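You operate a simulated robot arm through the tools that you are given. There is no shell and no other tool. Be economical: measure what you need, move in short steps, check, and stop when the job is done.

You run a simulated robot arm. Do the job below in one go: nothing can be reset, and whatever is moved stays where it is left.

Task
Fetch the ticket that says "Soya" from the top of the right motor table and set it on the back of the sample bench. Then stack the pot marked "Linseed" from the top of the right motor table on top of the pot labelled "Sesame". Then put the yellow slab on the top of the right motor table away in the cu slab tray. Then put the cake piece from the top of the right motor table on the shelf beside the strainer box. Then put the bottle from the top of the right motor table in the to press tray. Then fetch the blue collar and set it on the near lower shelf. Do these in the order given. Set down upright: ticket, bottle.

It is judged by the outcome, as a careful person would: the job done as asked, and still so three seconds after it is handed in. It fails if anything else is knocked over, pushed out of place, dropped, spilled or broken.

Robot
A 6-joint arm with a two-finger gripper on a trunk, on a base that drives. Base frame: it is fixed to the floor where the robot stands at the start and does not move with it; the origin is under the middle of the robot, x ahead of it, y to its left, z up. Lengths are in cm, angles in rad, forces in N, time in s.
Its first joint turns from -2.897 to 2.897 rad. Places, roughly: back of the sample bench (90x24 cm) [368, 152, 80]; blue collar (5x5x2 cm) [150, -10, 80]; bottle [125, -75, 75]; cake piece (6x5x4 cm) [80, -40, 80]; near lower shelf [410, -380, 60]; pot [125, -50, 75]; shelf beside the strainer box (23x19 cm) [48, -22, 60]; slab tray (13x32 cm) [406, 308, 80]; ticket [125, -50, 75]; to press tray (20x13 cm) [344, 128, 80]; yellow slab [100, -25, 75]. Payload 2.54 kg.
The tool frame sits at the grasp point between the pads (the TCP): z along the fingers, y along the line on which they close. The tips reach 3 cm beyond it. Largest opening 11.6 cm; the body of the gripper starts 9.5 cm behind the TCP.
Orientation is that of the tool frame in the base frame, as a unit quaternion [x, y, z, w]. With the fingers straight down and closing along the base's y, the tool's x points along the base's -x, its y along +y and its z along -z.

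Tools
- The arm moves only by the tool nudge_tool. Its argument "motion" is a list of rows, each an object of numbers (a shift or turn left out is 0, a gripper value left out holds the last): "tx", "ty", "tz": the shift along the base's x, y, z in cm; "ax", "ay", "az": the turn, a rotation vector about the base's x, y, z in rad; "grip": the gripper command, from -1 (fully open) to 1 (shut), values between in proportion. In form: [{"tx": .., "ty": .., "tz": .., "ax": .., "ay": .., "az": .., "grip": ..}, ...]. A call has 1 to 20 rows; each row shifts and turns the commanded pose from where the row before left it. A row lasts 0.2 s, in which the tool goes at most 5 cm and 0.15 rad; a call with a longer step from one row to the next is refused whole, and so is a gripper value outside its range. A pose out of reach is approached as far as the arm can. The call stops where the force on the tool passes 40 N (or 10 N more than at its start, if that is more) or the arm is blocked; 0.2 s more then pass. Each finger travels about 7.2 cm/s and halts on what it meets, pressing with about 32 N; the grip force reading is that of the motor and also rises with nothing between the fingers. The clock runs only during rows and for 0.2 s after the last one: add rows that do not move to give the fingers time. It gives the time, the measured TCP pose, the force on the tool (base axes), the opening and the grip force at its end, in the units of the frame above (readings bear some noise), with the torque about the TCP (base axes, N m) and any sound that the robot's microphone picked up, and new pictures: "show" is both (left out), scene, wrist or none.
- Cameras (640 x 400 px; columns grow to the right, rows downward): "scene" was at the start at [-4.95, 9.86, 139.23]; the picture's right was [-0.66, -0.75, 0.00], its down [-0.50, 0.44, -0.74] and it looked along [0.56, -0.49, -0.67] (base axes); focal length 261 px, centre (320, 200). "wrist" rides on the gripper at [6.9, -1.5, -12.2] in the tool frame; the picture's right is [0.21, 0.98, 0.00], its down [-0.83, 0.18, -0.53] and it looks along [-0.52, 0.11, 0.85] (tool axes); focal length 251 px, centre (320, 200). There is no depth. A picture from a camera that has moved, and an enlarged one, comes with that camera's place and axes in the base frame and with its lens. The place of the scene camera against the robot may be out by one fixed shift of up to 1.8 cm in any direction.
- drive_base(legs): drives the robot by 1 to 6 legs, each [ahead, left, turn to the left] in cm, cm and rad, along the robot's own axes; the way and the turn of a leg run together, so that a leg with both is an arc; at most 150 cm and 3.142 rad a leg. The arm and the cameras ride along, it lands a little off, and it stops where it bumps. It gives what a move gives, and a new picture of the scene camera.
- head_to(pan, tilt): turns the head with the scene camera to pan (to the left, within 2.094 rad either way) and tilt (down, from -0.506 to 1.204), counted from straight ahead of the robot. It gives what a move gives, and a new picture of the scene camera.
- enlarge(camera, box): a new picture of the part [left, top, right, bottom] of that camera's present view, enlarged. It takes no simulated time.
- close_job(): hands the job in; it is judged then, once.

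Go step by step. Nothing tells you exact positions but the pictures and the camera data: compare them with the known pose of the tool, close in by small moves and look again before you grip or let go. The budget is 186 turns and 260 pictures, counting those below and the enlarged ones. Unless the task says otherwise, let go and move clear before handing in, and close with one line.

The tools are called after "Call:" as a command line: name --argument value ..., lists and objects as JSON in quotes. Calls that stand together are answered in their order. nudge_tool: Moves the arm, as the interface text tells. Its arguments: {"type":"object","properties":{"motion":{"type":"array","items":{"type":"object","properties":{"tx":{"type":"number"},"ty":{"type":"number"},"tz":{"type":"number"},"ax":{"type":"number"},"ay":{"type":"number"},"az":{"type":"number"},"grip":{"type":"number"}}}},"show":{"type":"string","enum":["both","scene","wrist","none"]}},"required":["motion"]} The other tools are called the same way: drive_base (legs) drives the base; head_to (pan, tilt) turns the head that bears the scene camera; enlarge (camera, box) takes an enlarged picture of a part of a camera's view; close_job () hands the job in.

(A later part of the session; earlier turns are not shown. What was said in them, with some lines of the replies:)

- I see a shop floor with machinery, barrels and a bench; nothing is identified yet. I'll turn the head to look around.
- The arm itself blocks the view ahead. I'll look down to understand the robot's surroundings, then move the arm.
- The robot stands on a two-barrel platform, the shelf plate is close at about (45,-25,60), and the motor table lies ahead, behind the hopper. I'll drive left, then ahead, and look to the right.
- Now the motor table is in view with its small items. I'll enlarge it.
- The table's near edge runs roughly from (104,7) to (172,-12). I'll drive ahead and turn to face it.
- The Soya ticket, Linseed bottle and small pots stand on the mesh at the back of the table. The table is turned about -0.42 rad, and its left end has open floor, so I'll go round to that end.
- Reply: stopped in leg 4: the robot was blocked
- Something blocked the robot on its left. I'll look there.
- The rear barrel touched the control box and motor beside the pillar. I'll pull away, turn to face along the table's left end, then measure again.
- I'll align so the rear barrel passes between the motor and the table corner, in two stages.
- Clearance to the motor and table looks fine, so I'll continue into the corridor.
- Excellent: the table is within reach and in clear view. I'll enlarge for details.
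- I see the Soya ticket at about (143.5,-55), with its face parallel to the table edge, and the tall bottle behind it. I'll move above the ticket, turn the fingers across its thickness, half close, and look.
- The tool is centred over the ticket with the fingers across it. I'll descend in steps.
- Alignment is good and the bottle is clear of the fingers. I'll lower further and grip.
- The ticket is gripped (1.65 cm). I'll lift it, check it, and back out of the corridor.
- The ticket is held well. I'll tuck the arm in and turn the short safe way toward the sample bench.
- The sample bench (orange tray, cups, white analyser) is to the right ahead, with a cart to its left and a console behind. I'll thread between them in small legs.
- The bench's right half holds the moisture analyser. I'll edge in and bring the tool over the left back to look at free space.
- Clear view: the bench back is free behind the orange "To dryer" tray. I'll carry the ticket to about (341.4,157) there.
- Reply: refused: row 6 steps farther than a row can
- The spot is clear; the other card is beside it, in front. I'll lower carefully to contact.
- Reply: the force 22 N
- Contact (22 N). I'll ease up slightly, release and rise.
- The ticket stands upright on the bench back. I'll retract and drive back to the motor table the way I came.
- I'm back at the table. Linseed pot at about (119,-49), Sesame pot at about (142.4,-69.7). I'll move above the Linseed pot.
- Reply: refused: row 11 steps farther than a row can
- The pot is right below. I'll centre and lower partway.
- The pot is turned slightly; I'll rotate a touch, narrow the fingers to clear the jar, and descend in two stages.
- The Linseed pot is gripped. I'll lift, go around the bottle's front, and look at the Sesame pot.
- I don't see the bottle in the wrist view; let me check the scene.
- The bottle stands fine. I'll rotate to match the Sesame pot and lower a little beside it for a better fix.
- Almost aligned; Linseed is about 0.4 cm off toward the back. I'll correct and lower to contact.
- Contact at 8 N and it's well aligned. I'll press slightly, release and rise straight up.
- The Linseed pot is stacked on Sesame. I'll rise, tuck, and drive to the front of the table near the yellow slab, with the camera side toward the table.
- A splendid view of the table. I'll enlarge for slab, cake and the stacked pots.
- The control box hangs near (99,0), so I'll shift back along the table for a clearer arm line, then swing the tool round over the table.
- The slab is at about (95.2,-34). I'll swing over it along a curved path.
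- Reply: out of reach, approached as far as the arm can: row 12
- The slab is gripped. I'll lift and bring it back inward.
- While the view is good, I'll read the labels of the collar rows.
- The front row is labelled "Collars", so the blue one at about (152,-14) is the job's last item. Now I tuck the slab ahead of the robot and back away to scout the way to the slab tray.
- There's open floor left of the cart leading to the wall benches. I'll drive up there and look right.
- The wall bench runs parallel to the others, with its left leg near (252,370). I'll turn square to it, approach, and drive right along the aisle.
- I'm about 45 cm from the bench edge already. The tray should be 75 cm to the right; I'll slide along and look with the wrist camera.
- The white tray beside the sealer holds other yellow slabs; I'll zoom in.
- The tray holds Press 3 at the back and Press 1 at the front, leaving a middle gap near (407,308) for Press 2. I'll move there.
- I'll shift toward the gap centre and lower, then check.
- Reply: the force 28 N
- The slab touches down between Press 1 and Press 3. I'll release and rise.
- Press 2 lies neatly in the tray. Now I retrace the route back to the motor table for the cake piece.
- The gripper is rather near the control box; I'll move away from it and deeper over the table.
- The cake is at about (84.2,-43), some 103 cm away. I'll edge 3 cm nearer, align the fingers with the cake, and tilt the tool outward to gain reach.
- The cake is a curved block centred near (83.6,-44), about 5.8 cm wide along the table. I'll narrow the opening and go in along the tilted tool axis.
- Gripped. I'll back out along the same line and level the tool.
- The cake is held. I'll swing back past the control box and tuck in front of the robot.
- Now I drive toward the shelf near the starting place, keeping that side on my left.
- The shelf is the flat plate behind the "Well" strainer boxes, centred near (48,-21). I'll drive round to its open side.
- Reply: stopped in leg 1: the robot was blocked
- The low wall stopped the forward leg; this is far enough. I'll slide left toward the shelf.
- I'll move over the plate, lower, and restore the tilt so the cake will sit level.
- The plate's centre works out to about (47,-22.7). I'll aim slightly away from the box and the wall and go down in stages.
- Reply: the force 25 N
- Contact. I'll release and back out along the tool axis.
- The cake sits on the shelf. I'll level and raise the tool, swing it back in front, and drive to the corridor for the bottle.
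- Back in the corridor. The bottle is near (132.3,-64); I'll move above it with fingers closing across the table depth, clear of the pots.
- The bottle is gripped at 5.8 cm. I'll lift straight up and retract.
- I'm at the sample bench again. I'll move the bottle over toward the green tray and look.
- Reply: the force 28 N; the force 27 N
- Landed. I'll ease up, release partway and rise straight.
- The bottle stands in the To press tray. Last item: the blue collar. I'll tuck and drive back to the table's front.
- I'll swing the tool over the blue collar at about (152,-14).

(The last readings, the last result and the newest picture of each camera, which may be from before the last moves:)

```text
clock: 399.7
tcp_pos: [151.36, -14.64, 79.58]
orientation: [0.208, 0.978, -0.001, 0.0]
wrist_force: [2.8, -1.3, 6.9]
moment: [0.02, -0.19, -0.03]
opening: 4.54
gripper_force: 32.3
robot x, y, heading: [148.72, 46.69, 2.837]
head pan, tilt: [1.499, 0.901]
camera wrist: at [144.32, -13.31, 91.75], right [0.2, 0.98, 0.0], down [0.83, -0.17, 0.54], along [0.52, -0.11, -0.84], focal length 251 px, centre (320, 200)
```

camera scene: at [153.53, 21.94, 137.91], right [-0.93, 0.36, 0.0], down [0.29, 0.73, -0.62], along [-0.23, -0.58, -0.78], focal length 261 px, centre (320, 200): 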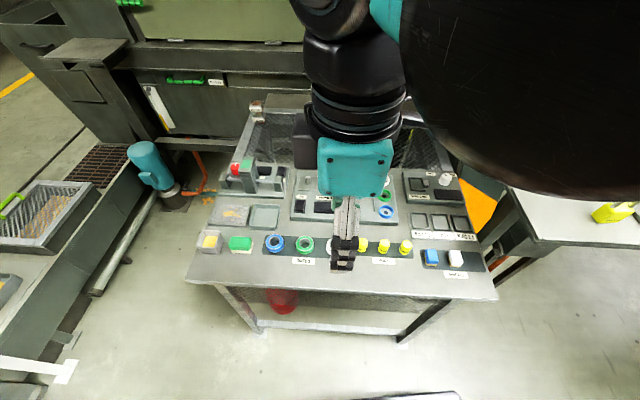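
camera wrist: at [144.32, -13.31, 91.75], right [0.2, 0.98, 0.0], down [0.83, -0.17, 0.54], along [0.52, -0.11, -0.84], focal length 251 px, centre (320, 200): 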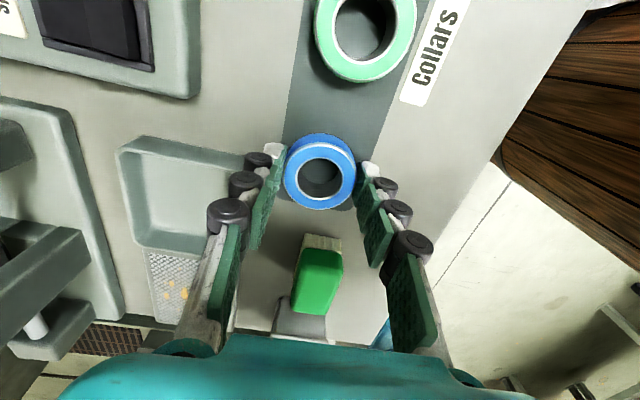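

Call:
nudge_tool --motion '[{"tz": 1}, {"tz": 3}, {"tz": 4}, {"tz": 4}, {"tz": 4}, {"tz": 4}, {"tz": 4}, {"tz": 3}, {}]'

```text
clock: 401.7
tcp_pos: [151.39, -15.0, 106.85]
orientation: [0.207, 0.978, -0.001, 0.0]
wrist_force: [0.3, -0.5, -1.0]
moment: [0.01, 0.01, -0.01]
opening: 4.53
gripper_force: 32.2
robot x, y, heading: [148.7, 46.33, 2.842]
head pan, tilt: [1.499, 0.901]
camera scene: at [153.52, 21.92, 137.91], right [-0.93, 0.36, 0.0], down [0.29, 0.73, -0.62], along [-0.23, -0.58, -0.78], focal length 261 px, centre (320, 200)
camera wrist: at [144.41, -13.73, 119.09], right [0.2, 0.98, 0.0], down [0.83, -0.17, 0.54], along [0.52, -0.11, -0.84], focal length 251 px, centre (320, 200)
```

scene: 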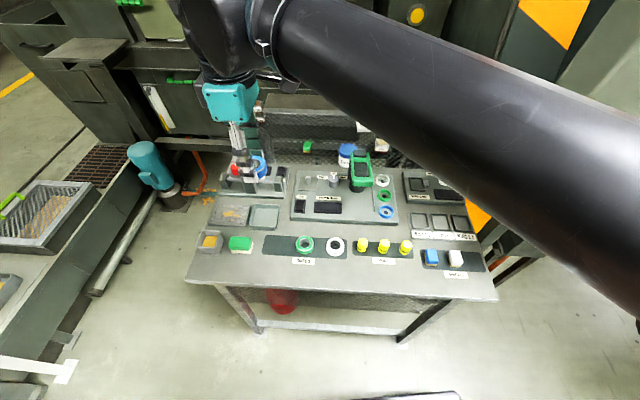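
wrist: 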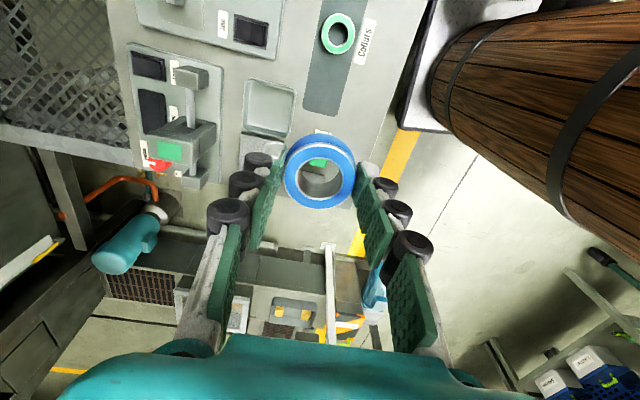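

The collar is held. I'll tuck the arm back in front of the robot.

Call:
nudge_tool --motion '[{"tx": -1.4, "ty": 4.2}, {"tx": -1.4, "ty": 4.2}, {"tx": -1.4, "ty": 4.2}, {"tx": -1.4, "ty": 4.2}, {"tx": -1.4, "ty": 4.2, "az": -0.1}, {"tx": -4, "ty": 2.8, "az": -0.1}, {"tx": -4, "ty": 2.8, "az": -0.1}, {"tx": -4, "ty": 2.8, "az": -0.1}, {"tx": -4, "ty": 2.8, "az": -0.1}, {"tx": -4, "ty": 2.8, "az": -0.1}, {"tx": -2.5, "ty": 4.2, "az": -0.1}, {"tx": -2.5, "ty": 4.2, "az": -0.1}, {"tx": -2.5, "ty": 4.2, "az": -0.1}, {"tx": -1, "ty": 4.7, "az": -0.1}, {"tx": -1, "ty": 4.7, "az": -0.1}, {"tx": -1, "ty": 4.7, "az": -0.1}, {"tx": -1, "ty": 4.7, "az": -0.1}, {}]' --show "none"

Call:
drive_base --legs '[[0, -38, 0], [-70, 0, 0]]'

Call:
head_to --pan 2.0 --tilt 0.25

```text
clock: 405.5
tcp_pos: [112.48, 51.57, 106.5]
orientation: [0.758, 0.652, -0.001, 0.0]
wrist_force: [0.5, -0.3, 0.0]
moment: [0.0, 0.01, -0.04]
opening: 4.53
gripper_force: 31.8
robot x, y, heading: [148.28, 46.5, 2.843]
head pan, tilt: [1.499, 0.901]
```

```text
clock: 411.3
tcp_pos: [189.68, 67.39, 106.44]
orientation: [0.753, 0.658, -0.001, 0.0]
wrist_force: [0.4, -0.5, -2.1]
moment: [0.03, -0.01, 0.01]
opening: 4.59
gripper_force: 32.3
robot x, y, heading: [226.0, 62.85, 2.86]
head pan, tilt: [1.499, 0.901]
camera scene: at [231.1, 38.28, 137.91], right [-0.94, 0.35, 0.0], down [0.28, 0.73, -0.62], along [-0.22, -0.58, -0.78], focal length 261 px, centre (320, 200)
```

scene: 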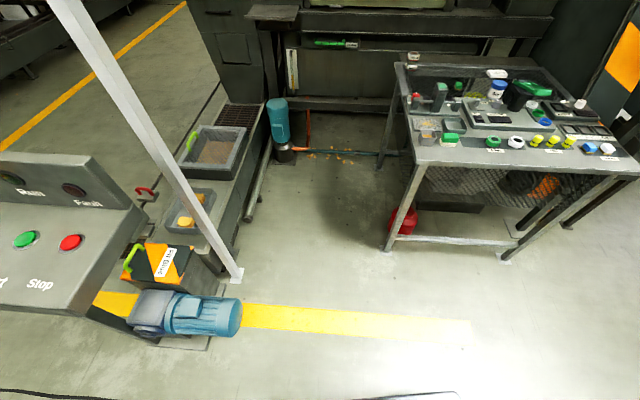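

```text
clock: 412.3
tcp_pos: [189.63, 67.44, 106.42]
orientation: [0.753, 0.658, -0.002, 0.0]
wrist_force: [1.0, -0.2, -0.4]
moment: [0.0, 0.0, 0.02]
opening: 4.55
gripper_force: 31.9
robot x, y, heading: [226.12, 62.82, 2.853]
head pan, tilt: [2.0, 0.25]
camera scene: at [235.07, 36.1, 143.6], right [-0.99, -0.14, 0.0], down [-0.03, 0.25, -0.97], along [0.14, -0.96, -0.25], focal length 261 px, centre (320, 200)
```

scene: 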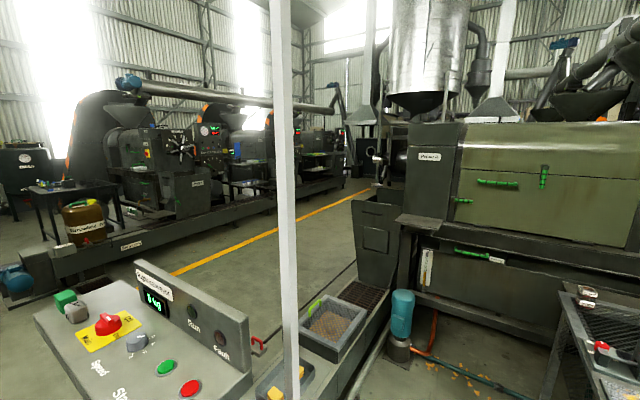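

The target lies toward the second press row, beyond the console. I'll drive along the benches past the console and look down the aisle.

Call:
enlarge --camera "scene" --box '[170, 120, 380, 250]'

Call:
drive_base --legs '[[0, 0, 1.55], [0, 0, 1.55], [70, 12, 0]]'

Call:
head_to --pan -0.6 --tilt 0.35

```text
3.05 times, centred on (275, 185) of scene
camera zoom: at [235.07, 36.1, 143.6], right [-0.99, -0.14, 0.0], down [-0.03, 0.25, -0.97], along [0.14, -0.96, -0.25], focal length 796 px, centre (457, 246)
```

zoom: 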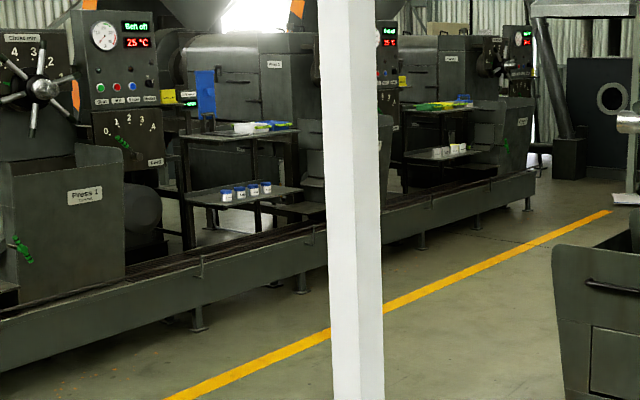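

```text
clock: 423.8
tcp_pos: [333.72, 39.54, 106.44]
orientation: [-0.623, 0.782, -0.001, 0.001]
wrist_force: [0.5, 0.6, -2.5]
moment: [0.02, 0.0, 0.02]
opening: 4.54
gripper_force: 31.9
robot x, y, heading: [298.22, 47.37, -0.376]
head pan, tilt: [2.0, 0.25]
camera scene: at [292.93, 75.54, 143.61], right [1.0, 0.05, 0.0], down [0.01, -0.25, -0.97], along [-0.05, 0.97, -0.25], focal length 261 px, centre (320, 200)
```

scene: 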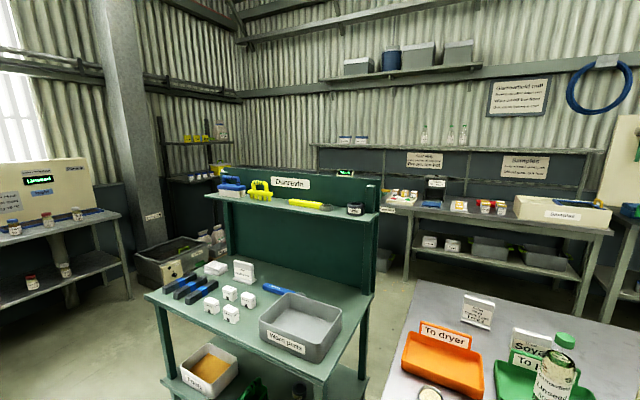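

```text
clock: 426.1
tcp_pos: [333.73, 39.55, 106.4]
orientation: [-0.623, 0.782, -0.001, 0.002]
wrist_force: [0.2, 0.1, -1.0]
moment: [0.03, -0.01, -0.02]
opening: 4.54
gripper_force: 31.9
robot x, y, heading: [298.43, 47.48, -0.385]
head pan, tilt: [-0.6, 0.351]
camera scene: at [298.6, 58.49, 142.67], right [-0.83, -0.56, 0.0], down [-0.19, 0.29, -0.94], along [0.52, -0.78, -0.34], focal length 261 px, centre (320, 200)
```

scene: 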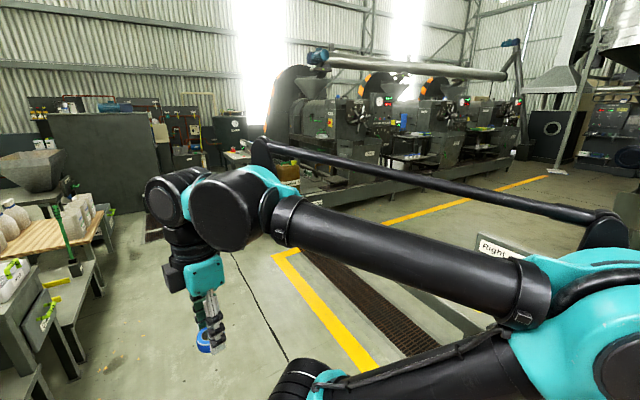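

The target shelf is the near stand's lower shelf in the second press row, across a trough. I'll continue along the lane past the console and then turn down the aisle.

Call:
drive_base --legs '[[0, 0, -0.04], [110, 0, 0]]'

Call:
head_to --pan -0.95 --tilt 0.4

Call:
head_to --pan 0.2 --tilt 0.5

```text
clock: 432.1
tcp_pos: [433.14, -5.96, 106.46]
orientation: [-0.608, 0.794, -0.001, 0.001]
wrist_force: [0.0, 0.1, -0.7]
moment: [0.0, -0.04, -0.02]
opening: 4.6
gripper_force: 32.0
robot x, y, heading: [397.86, 3.27, -0.416]
head pan, tilt: [-0.6, 0.351]
camera scene: at [398.73, 14.35, 142.67], right [-0.85, -0.53, 0.0], down [-0.18, 0.29, -0.94], along [0.49, -0.8, -0.34], focal length 261 px, centre (320, 200)
```

scene: 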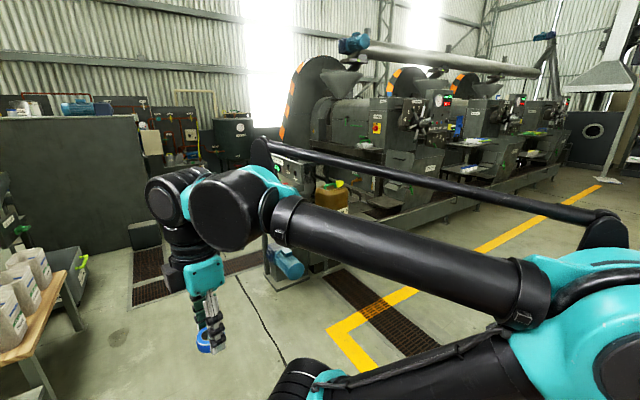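

```text
clock: 432.9
tcp_pos: [433.07, -5.84, 106.41]
orientation: [-0.608, 0.794, -0.001, 0.001]
wrist_force: [0.4, 0.5, -1.2]
moment: [-0.04, -0.02, 0.03]
opening: 4.57
gripper_force: 32.0
robot x, y, heading: [397.93, 3.25, -0.418]
head pan, tilt: [-0.949, 0.4]
camera scene: at [395.73, 13.2, 142.21], right [-0.98, -0.2, 0.0], down [-0.08, 0.38, -0.92], along [0.19, -0.9, -0.39], focal length 261 px, centre (320, 200)
```

scene: 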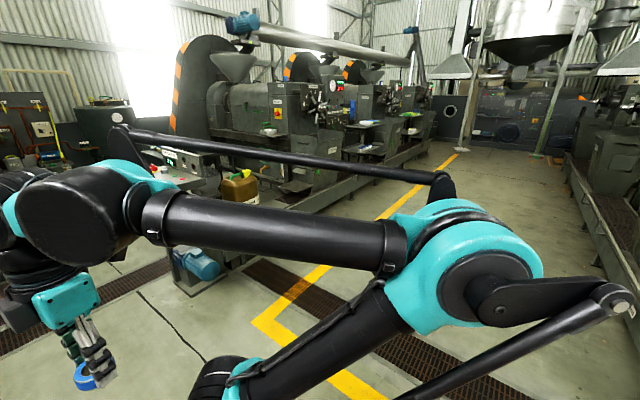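

```text
clock: 434.3
tcp_pos: [433.14, -5.97, 106.45]
orientation: [-0.608, 0.794, 0.0, 0.002]
wrist_force: [-0.6, -0.2, -0.5]
moment: [0.0, -0.02, -0.03]
opening: 4.54
gripper_force: 31.7
robot x, y, heading: [397.85, 3.55, -0.421]
head pan, tilt: [0.201, 0.499]
camera scene: at [402.72, 20.31, 141.3], right [-0.21, -0.98, 0.0], down [-0.47, 0.1, -0.88], along [0.86, -0.19, -0.48], focal length 261 px, centre (320, 200)
```

scene: 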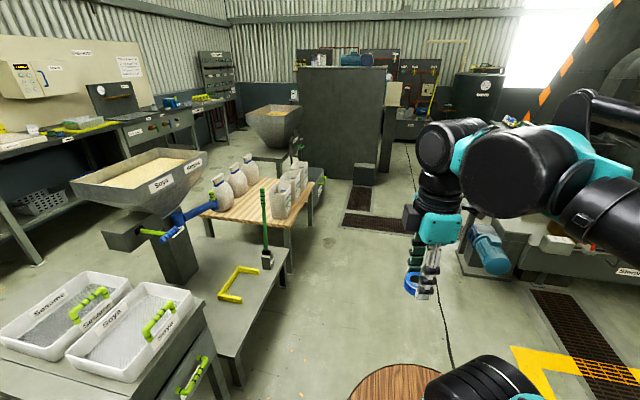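

The aisle along the yellow line is clear. I'll turn down it, keeping the row on my left.

Call:
drive_base --legs '[[0, 0, -1.57], [0, 92, 0], [130, 0, 0]]'

Call:
head_to --pan 0.6 --tilt 0.4

```text
clock: 449.3
tcp_pos: [411.29, -190.83, 106.37]
orientation: [0.155, 0.988, -0.001, 0.001]
wrist_force: [0.0, 0.0, -1.9]
moment: [0.02, 0.04, -0.01]
opening: 4.59
gripper_force: 32.5
robot x, y, heading: [422.02, -156.14, -2.027]
head pan, tilt: [0.201, 0.499]
camera scene: at [439.32, -160.46, 141.3], right [-0.97, 0.26, 0.0], down [0.12, 0.46, -0.88], along [-0.23, -0.85, -0.48], focal length 261 px, centre (320, 200)
```

scene: 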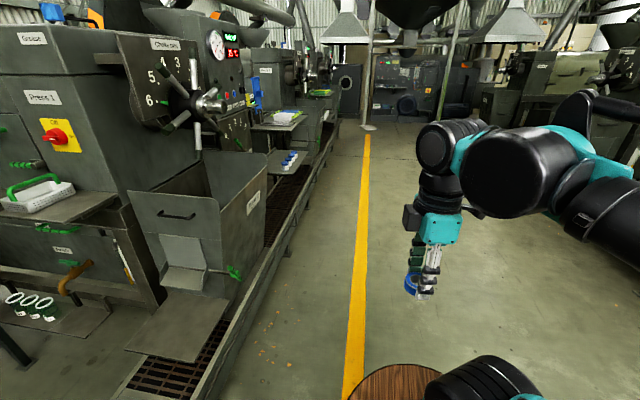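

```text
clock: 450.1
tcp_pos: [411.22, -190.69, 106.41]
orientation: [0.154, 0.988, -0.002, 0.001]
wrist_force: [1.1, -0.3, -1.1]
moment: [-0.01, 0.0, 0.0]
opening: 4.57
gripper_force: 32.3
robot x, y, heading: [422.33, -156.38, -2.036]
head pan, tilt: [0.6, 0.4]
camera scene: at [442.94, -160.85, 142.21], right [-0.99, -0.14, 0.0], down [-0.05, 0.39, -0.92], along [0.13, -0.91, -0.39], focal length 261 px, centre (320, 200)
```

scene: 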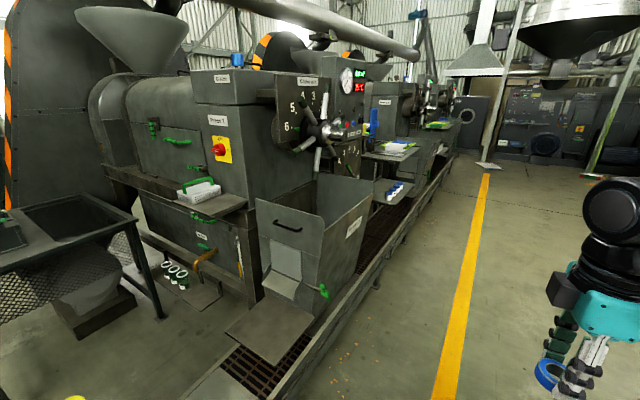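

The near stand's lower shelf (with four blue-lidded jars) is at about (410,-382). I'll drive alongside it.

Call:
drive_base --legs '[[0, 0, 0.042], [140, 0, 0], [45, 14, 0]]'

Call:
head_to --pan 1.2 --tilt 0.7

```text
clock: 459.7
tcp_pos: [355.19, -362.26, 106.48]
orientation: [0.124, 0.992, -0.002, 0.002]
wrist_force: [-0.1, 0.8, -1.7]
moment: [0.01, 0.02, 0.02]
opening: 4.56
gripper_force: 32.3
robot x, y, heading: [363.73, -326.88, -1.974]
head pan, tilt: [0.6, 0.4]
camera scene: at [384.9, -330.41, 142.21], right [-0.98, -0.2, 0.0], down [-0.08, 0.38, -0.92], along [0.18, -0.9, -0.39], focal length 261 px, centre (320, 200)
```

scene: 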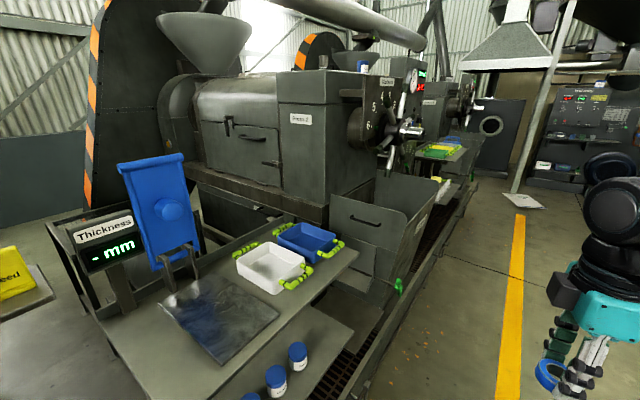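

```text
clock: 460.7
tcp_pos: [355.13, -362.23, 106.52]
orientation: [0.124, 0.992, -0.001, 0.0]
wrist_force: [1.2, -0.3, -1.1]
moment: [0.01, 0.01, 0.02]
opening: 4.56
gripper_force: 31.6
robot x, y, heading: [363.79, -326.9, -1.974]
head pan, tilt: [1.201, 0.7]
camera scene: at [389.15, -327.25, 139.53], right [-0.7, -0.72, 0.0], down [-0.46, 0.45, -0.77], along [0.55, -0.53, -0.64], focal length 261 px, centre (320, 200)
```

scene: 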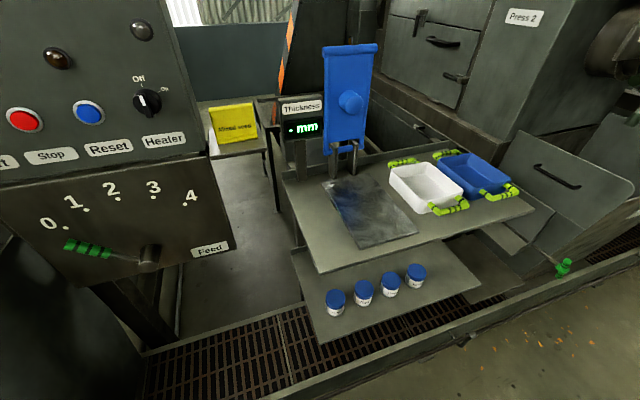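

The lower shelf juts about 10 cm beyond the upper one, with four jars on it; free space is past the last jar, near (395,-393.5). I'll drive on to be abreast of it.

Call:
drive_base --legs '[[44, 0, -0.015]]'

Call:
head_to --pan 1.5 --tilt 0.8

Call:
enlarge --camera "scene" --box '[130, 120, 450, 320]'

```text
clock: 463.4
tcp_pos: [337.7, -402.7, 106.49]
orientation: [0.126, 0.992, -0.002, 0.001]
wrist_force: [0.3, 0.1, -1.3]
moment: [0.02, 0.04, -0.01]
opening: 4.57
gripper_force: 31.9
robot x, y, heading: [346.41, -367.42, -1.976]
head pan, tilt: [1.201, 0.7]
camera scene: at [371.87, -367.9, 139.53], right [-0.7, -0.71, 0.0], down [-0.46, 0.45, -0.76], along [0.55, -0.54, -0.64], focal length 261 px, centre (320, 200)
```

scene: 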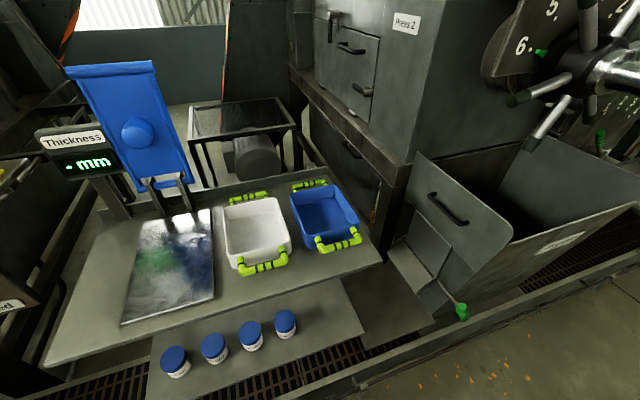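

```text
clock: 464.2
tcp_pos: [337.62, -402.71, 106.44]
orientation: [0.126, 0.992, -0.001, 0.0]
wrist_force: [-0.1, 0.1, -1.4]
moment: [0.0, -0.01, 0.0]
opening: 4.55
gripper_force: 32.1
robot x, y, heading: [346.6, -367.52, -1.979]
head pan, tilt: [1.499, 0.799]
camera scene: at [372.97, -365.67, 138.7], right [-0.46, -0.89, 0.0], down [-0.64, 0.33, -0.7], along [0.62, -0.32, -0.72], focal length 261 px, centre (320, 200)
```

scene: 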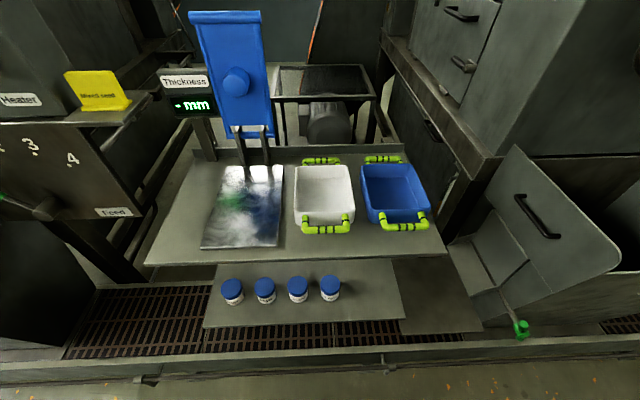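

```text
2.00 times, centred on (290, 220) of scene
camera zoom: at [372.97, -365.67, 138.7], right [-0.46, -0.89, 0.0], down [-0.64, 0.33, -0.7], along [0.62, -0.32, -0.72], focal length 522 px, centre (380, 160)
```

zoom: 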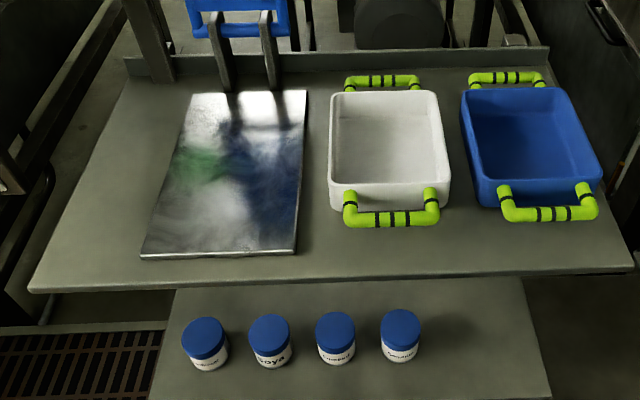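

The two shelves are stacked with their front edges in line (z≈60 and ≈96), so I must reach in with a tilted tool. I'll bring the collar to the aisle side of the free spot, tilt, and look.

Call:
nudge_tool --motion '[{"tx": 4.4, "ty": 1.5, "az": -0.08}, {"tx": 4.4, "ty": 1.5, "az": -0.087}, {"tx": 4.4, "ty": 1.5}, {"tx": 4.4, "ty": 1.5}, {"tx": 4.4, "ty": 1.5}, {"tx": 4.4, "ty": 1.5}, {"tx": 4.4, "ty": 1.5}, {"tx": 4.4, "ty": 1.6}, {"tx": 4.4, "ty": 1.6}, {"tx": 4.4, "ty": 1.6}, {"ax": -0.061, "ay": -0.136}, {"ax": -0.061, "ay": -0.136}, {"ax": -0.061, "ay": -0.136, "tz": -2}, {"tz": -4}, {"tz": -4}, {"tz": -4}, {"tz": -4}, {"tz": -4}, {}]' --show "both"

```text
clock: 468.2
tcp_pos: [381.59, -387.34, 84.41]
orientation: [0.204, 0.953, -0.047, 0.217]
wrist_force: [0.6, 0.7, -0.9]
moment: [-0.03, 0.0, 0.04]
opening: 4.56
gripper_force: 32.1
robot x, y, heading: [346.65, -367.61, -1.979]
head pan, tilt: [1.499, 0.799]
camera scene: at [372.98, -365.66, 138.7], right [-0.46, -0.89, 0.0], down [-0.64, 0.33, -0.7], along [0.62, -0.32, -0.72], focal length 261 px, centre (320, 200)
camera wrist: at [370.38, -384.13, 92.48], right [0.22, 0.97, -0.1], down [0.54, -0.04, 0.84], along [0.81, -0.24, -0.54], focal length 251 px, centre (320, 200)
```

scene: 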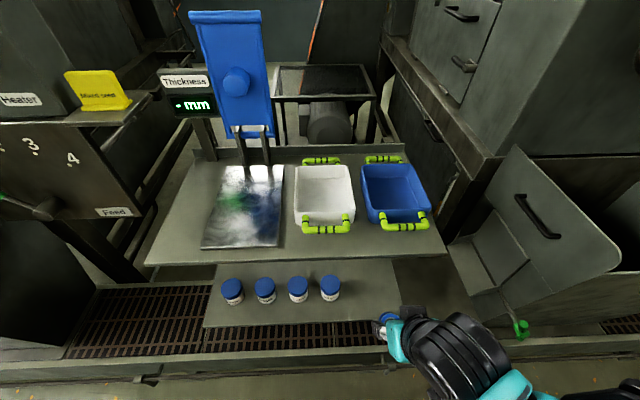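
wrist: 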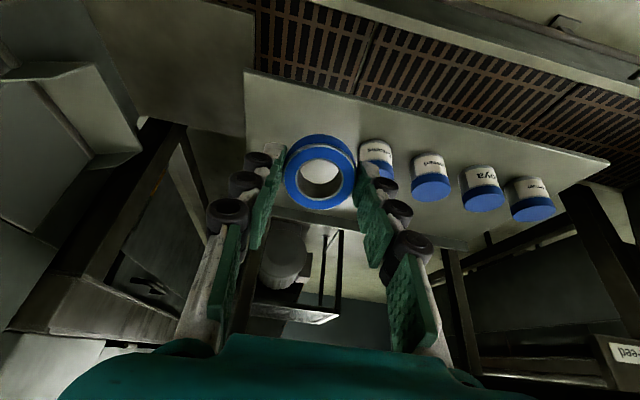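

The wrist view fixes the shelf's front-right corner at (386.4,-401.3). I'll lower to just above shelf height outside, then move in toward (393,-394.4).

Call:
nudge_tool --motion '[{"tz": -4}, {"tz": -4}, {"tz": -4}, {"tz": -4}, {}, {"tx": 2.9, "ty": -1.8}, {"tx": 2.9, "ty": -1.8}, {}]' --show "both"

```text
clock: 470.0
tcp_pos: [389.97, -391.05, 72.67]
orientation: [0.204, 0.953, -0.048, 0.217]
wrist_force: [0.0, 0.3, -1.3]
moment: [-0.01, 0.0, 0.03]
opening: 4.56
gripper_force: 31.8
out of reach, approached as far as the arm can: row 3, 4
robot x, y, heading: [346.61, -367.39, -1.978]
head pan, tilt: [1.499, 0.799]
camera scene: at [372.98, -365.66, 138.7], right [-0.46, -0.89, 0.0], down [-0.64, 0.33, -0.7], along [0.62, -0.32, -0.72], focal length 261 px, centre (320, 200)
camera wrist: at [378.84, -387.72, 80.74], right [0.22, 0.97, -0.1], down [0.54, -0.04, 0.84], along [0.81, -0.24, -0.54], focal length 251 px, centre (320, 200)
```

scene: 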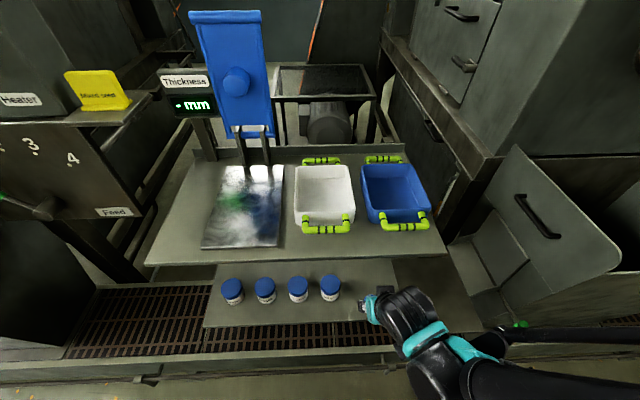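
wrist: 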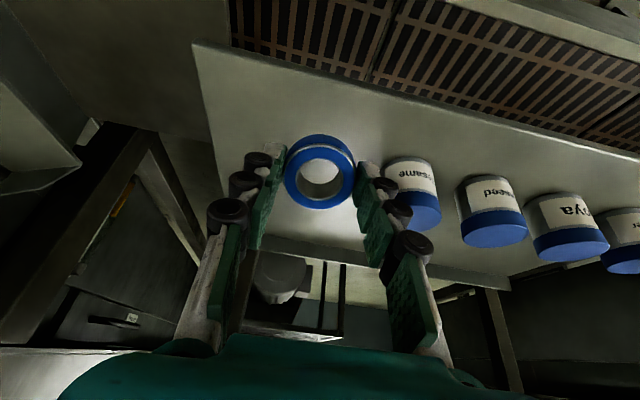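

The arm is too folded to go lower here, so I'll back the base 14 cm away and extend instead.

Call:
drive_base --legs '[[0, -14, 0]]'

Call:
nudge_tool --motion '[{"tz": -2}, {"tz": -1.5}, {}]' --show "none"

```text
clock: 471.3
tcp_pos: [377.58, -385.55, 72.72]
orientation: [0.204, 0.953, -0.048, 0.217]
wrist_force: [0.4, 0.2, -1.0]
moment: [0.02, 0.02, 0.01]
opening: 4.54
gripper_force: 32.1
robot x, y, heading: [334.06, -361.99, -1.977]
head pan, tilt: [1.499, 0.799]
camera scene: at [360.49, -360.28, 138.7], right [-0.46, -0.89, 0.0], down [-0.64, 0.33, -0.7], along [0.62, -0.32, -0.72], focal length 261 px, centre (320, 200)
```

scene: 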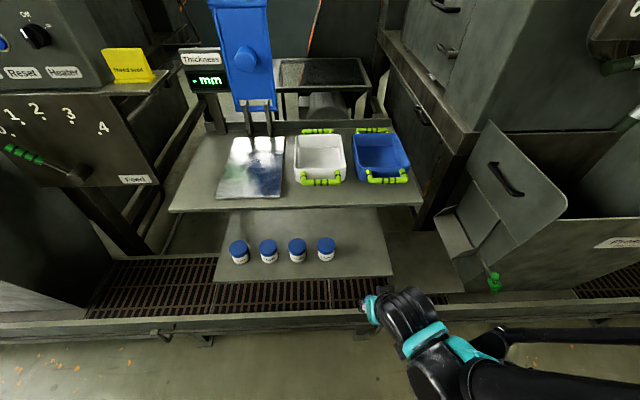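

```text
clock: 472.1
tcp_pos: [377.57, -385.61, 69.06]
orientation: [0.203, 0.953, -0.048, 0.218]
wrist_force: [-0.8, -0.2, -1.8]
moment: [0.01, -0.02, -0.01]
opening: 4.54
gripper_force: 32.1
robot x, y, heading: [333.96, -361.84, -1.977]
head pan, tilt: [1.499, 0.799]
```

Call:
nudge_tool --motion '[{"tx": 3.85, "ty": -2.2}, {"tx": 3.85, "ty": -2.2}, {"tx": 3.85, "ty": -2.2}, {"tx": 3.85, "ty": -2.2}, {}]' --show "both"

```text
clock: 473.3
tcp_pos: [392.91, -394.18, 69.01]
orientation: [0.204, 0.953, -0.047, 0.217]
wrist_force: [-0.4, -0.4, -1.9]
moment: [0.01, 0.03, 0.0]
opening: 4.54
gripper_force: 32.0
robot x, y, heading: [334.15, -361.88, -1.982]
head pan, tilt: [1.499, 0.799]
camera scene: at [360.49, -360.28, 138.7], right [-0.46, -0.89, 0.0], down [-0.64, 0.33, -0.7], along [0.62, -0.32, -0.72], focal length 261 px, centre (320, 200)
camera wrist: at [381.77, -391.04, 77.06], right [0.22, 0.97, -0.1], down [0.54, -0.04, 0.84], along [0.81, -0.24, -0.54], focal length 251 px, centre (320, 200)
```

scene: 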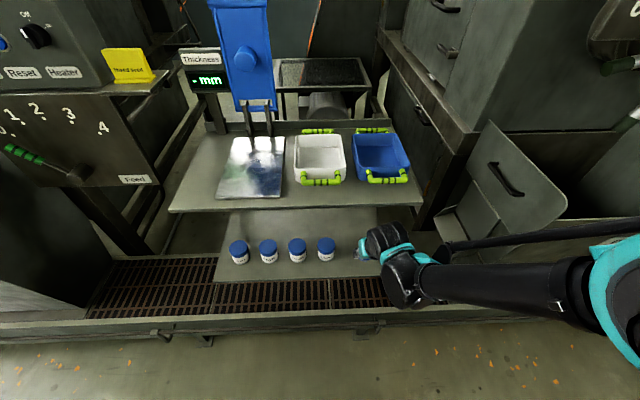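
wrist: 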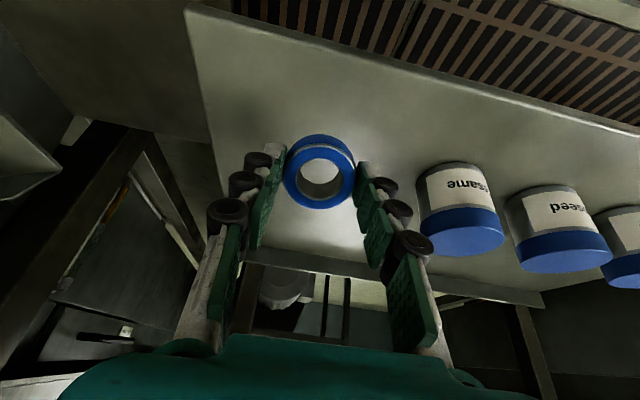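

Call:
nudge_tool --motion '[{"tz": -2}, {"tz": -1.5}, {}]' --show "none"

Call:
nudge_tool --motion '[{"tz": -0.5}, {}]' --show "none"

Call:
nudge_tool --motion '[{"tz": -0.4}, {}]' --show "none"

Call:
nudge_tool --motion '[{"tz": -0.3}, {}]' --show "wrist"

```text
clock: 474.1
tcp_pos: [392.92, -394.28, 65.69]
orientation: [0.204, 0.953, -0.048, 0.218]
wrist_force: [3.6, -5.5, 22.0]
moment: [-0.14, 0.0, 0.02]
opening: 4.54
gripper_force: 32.0
robot x, y, heading: [334.0, -361.93, -1.981]
head pan, tilt: [1.499, 0.799]
```

```text
clock: 474.7
tcp_pos: [392.77, -394.3, 65.12]
orientation: [0.203, 0.953, -0.047, 0.217]
wrist_force: [-1.8, -1.4, 23.8]
moment: [0.18, 0.07, 0.05]
opening: 4.55
gripper_force: 32.2
robot x, y, heading: [334.01, -362.15, -1.975]
head pan, tilt: [1.499, 0.799]
```

```text
clock: 475.0
tcp_pos: [392.92, -394.47, 64.95]
orientation: [0.203, 0.954, -0.047, 0.218]
wrist_force: [-6.9, 3.6, 21.9]
moment: [0.35, 0.2, 0.06]
opening: 4.53
gripper_force: 32.3
robot x, y, heading: [333.96, -362.16, -1.974]
head pan, tilt: [1.499, 0.799]
stopped in row 1: the force on the tool passed its limit at 52 N (the readings are from after the stop); the commanded pose is now the measured one
```

```text
clock: 475.3
tcp_pos: [392.85, -394.35, 65.12]
orientation: [0.203, 0.953, -0.048, 0.219]
wrist_force: [-8.2, 3.9, 24.0]
moment: [0.37, 0.17, 0.07]
opening: 4.56
gripper_force: 31.6
robot x, y, heading: [334.0, -362.14, -1.979]
head pan, tilt: [1.499, 0.799]
stopped in row 1: the force on the tool passed its limit at 51 N (the readings are from after the stop); the commanded pose is now the measured one
camera wrist: at [381.67, -391.14, 73.15], right [0.22, 0.97, -0.1], down [0.54, -0.04, 0.84], along [0.81, -0.24, -0.53], focal length 251 px, centre (320, 200)
```

wrist: 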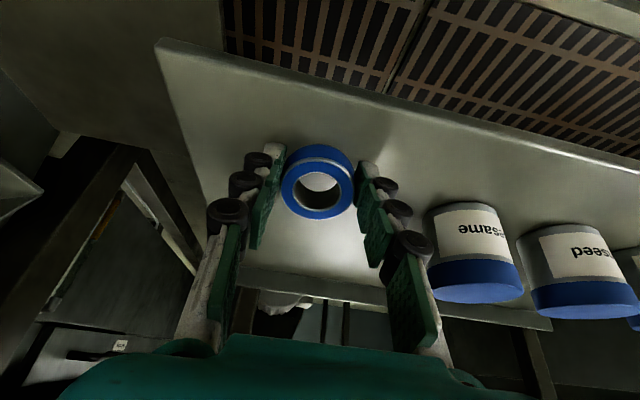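

The collar touched the shelf and pivoted toward flat in the grip. I'll ease off and open gently.

Call:
nudge_tool --motion '[{"tz": 0.3}, {}, {"grip": 0.15}, {"grip": 0}, {"grip": 0}, {}, {}]' --show "wrist"

```text
clock: 476.9
tcp_pos: [392.94, -394.37, 65.36]
orientation: [0.203, 0.953, -0.048, 0.219]
wrist_force: [-0.6, 0.8, -0.3]
moment: [0.01, 0.01, 0.0]
opening: 5.79
gripper_force: 0.1
robot x, y, heading: [334.2, -362.07, -1.98]
head pan, tilt: [1.499, 0.799]
camera wrist: at [381.74, -391.17, 73.4], right [0.22, 0.97, -0.1], down [0.54, -0.04, 0.84], along [0.81, -0.24, -0.53], focal length 251 px, centre (320, 200)
```

wrist: 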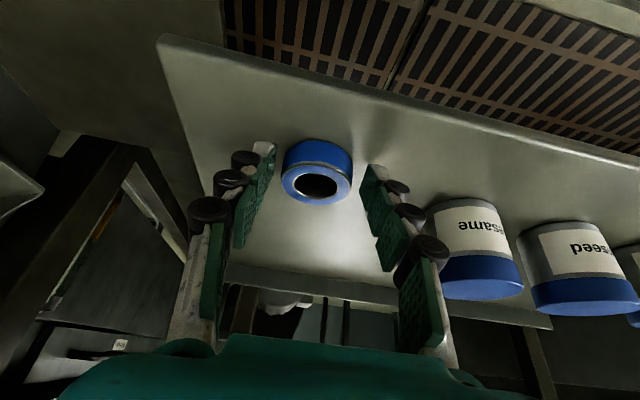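

The collar lies flat on the shelf. I'll withdraw along the tool axis and back out into the aisle.

Call:
nudge_tool --motion '[{"tx": -0.8, "ty": 0.35, "tz": 1.8}, {"tx": -2.5, "ty": 1.1, "tz": 1.5}, {"tx": -3.8, "ty": 1.7}, {"tx": -4, "ty": 1.8}, {"tx": -4, "ty": 1.8, "tz": 1}, {"tz": 4}, {"tz": 4}, {"tz": 4}, {"tz": 4}, {"tz": 4}, {}]' --show "both"

```text
clock: 479.3
tcp_pos: [377.59, -387.68, 89.43]
orientation: [0.203, 0.953, -0.048, 0.22]
wrist_force: [0.7, 0.8, -0.1]
moment: [-0.02, -0.01, 0.01]
opening: 5.79
gripper_force: 0.1
robot x, y, heading: [333.93, -361.94, -1.975]
head pan, tilt: [1.499, 0.799]
camera scene: at [360.47, -360.27, 138.7], right [-0.46, -0.89, 0.0], down [-0.64, 0.33, -0.7], along [0.62, -0.32, -0.72], focal length 261 px, centre (320, 200)
camera wrist: at [366.32, -384.48, 97.56], right [0.22, 0.97, -0.1], down [0.54, -0.04, 0.84], along [0.81, -0.24, -0.53], focal length 251 px, centre (320, 200)
```

scene: 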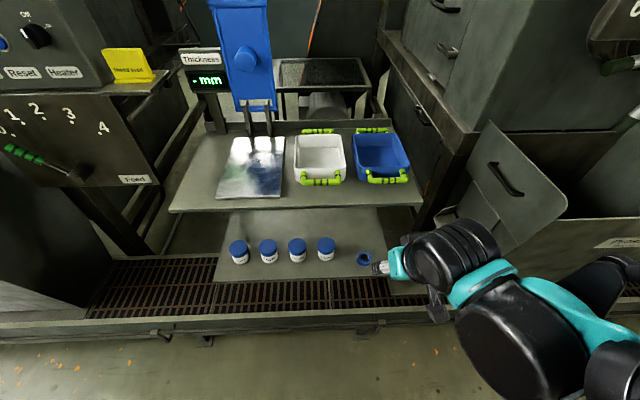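
wrist: 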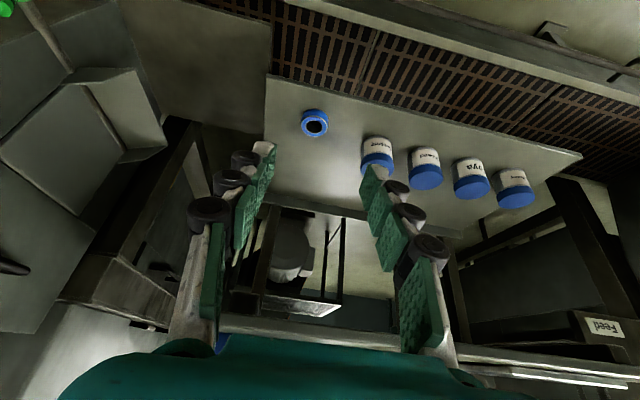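

The collar rests flat on the near lower shelf beside the jars, and the tool is clear of everything. All six items are in place, so I'll hand in.

Call:
close_job

```text
The job is handed in.
```

I did all six moves in the order you gave and handed the job in. In the last picture of each, the item was where it should be, with the ticket and the bottle standing upright.
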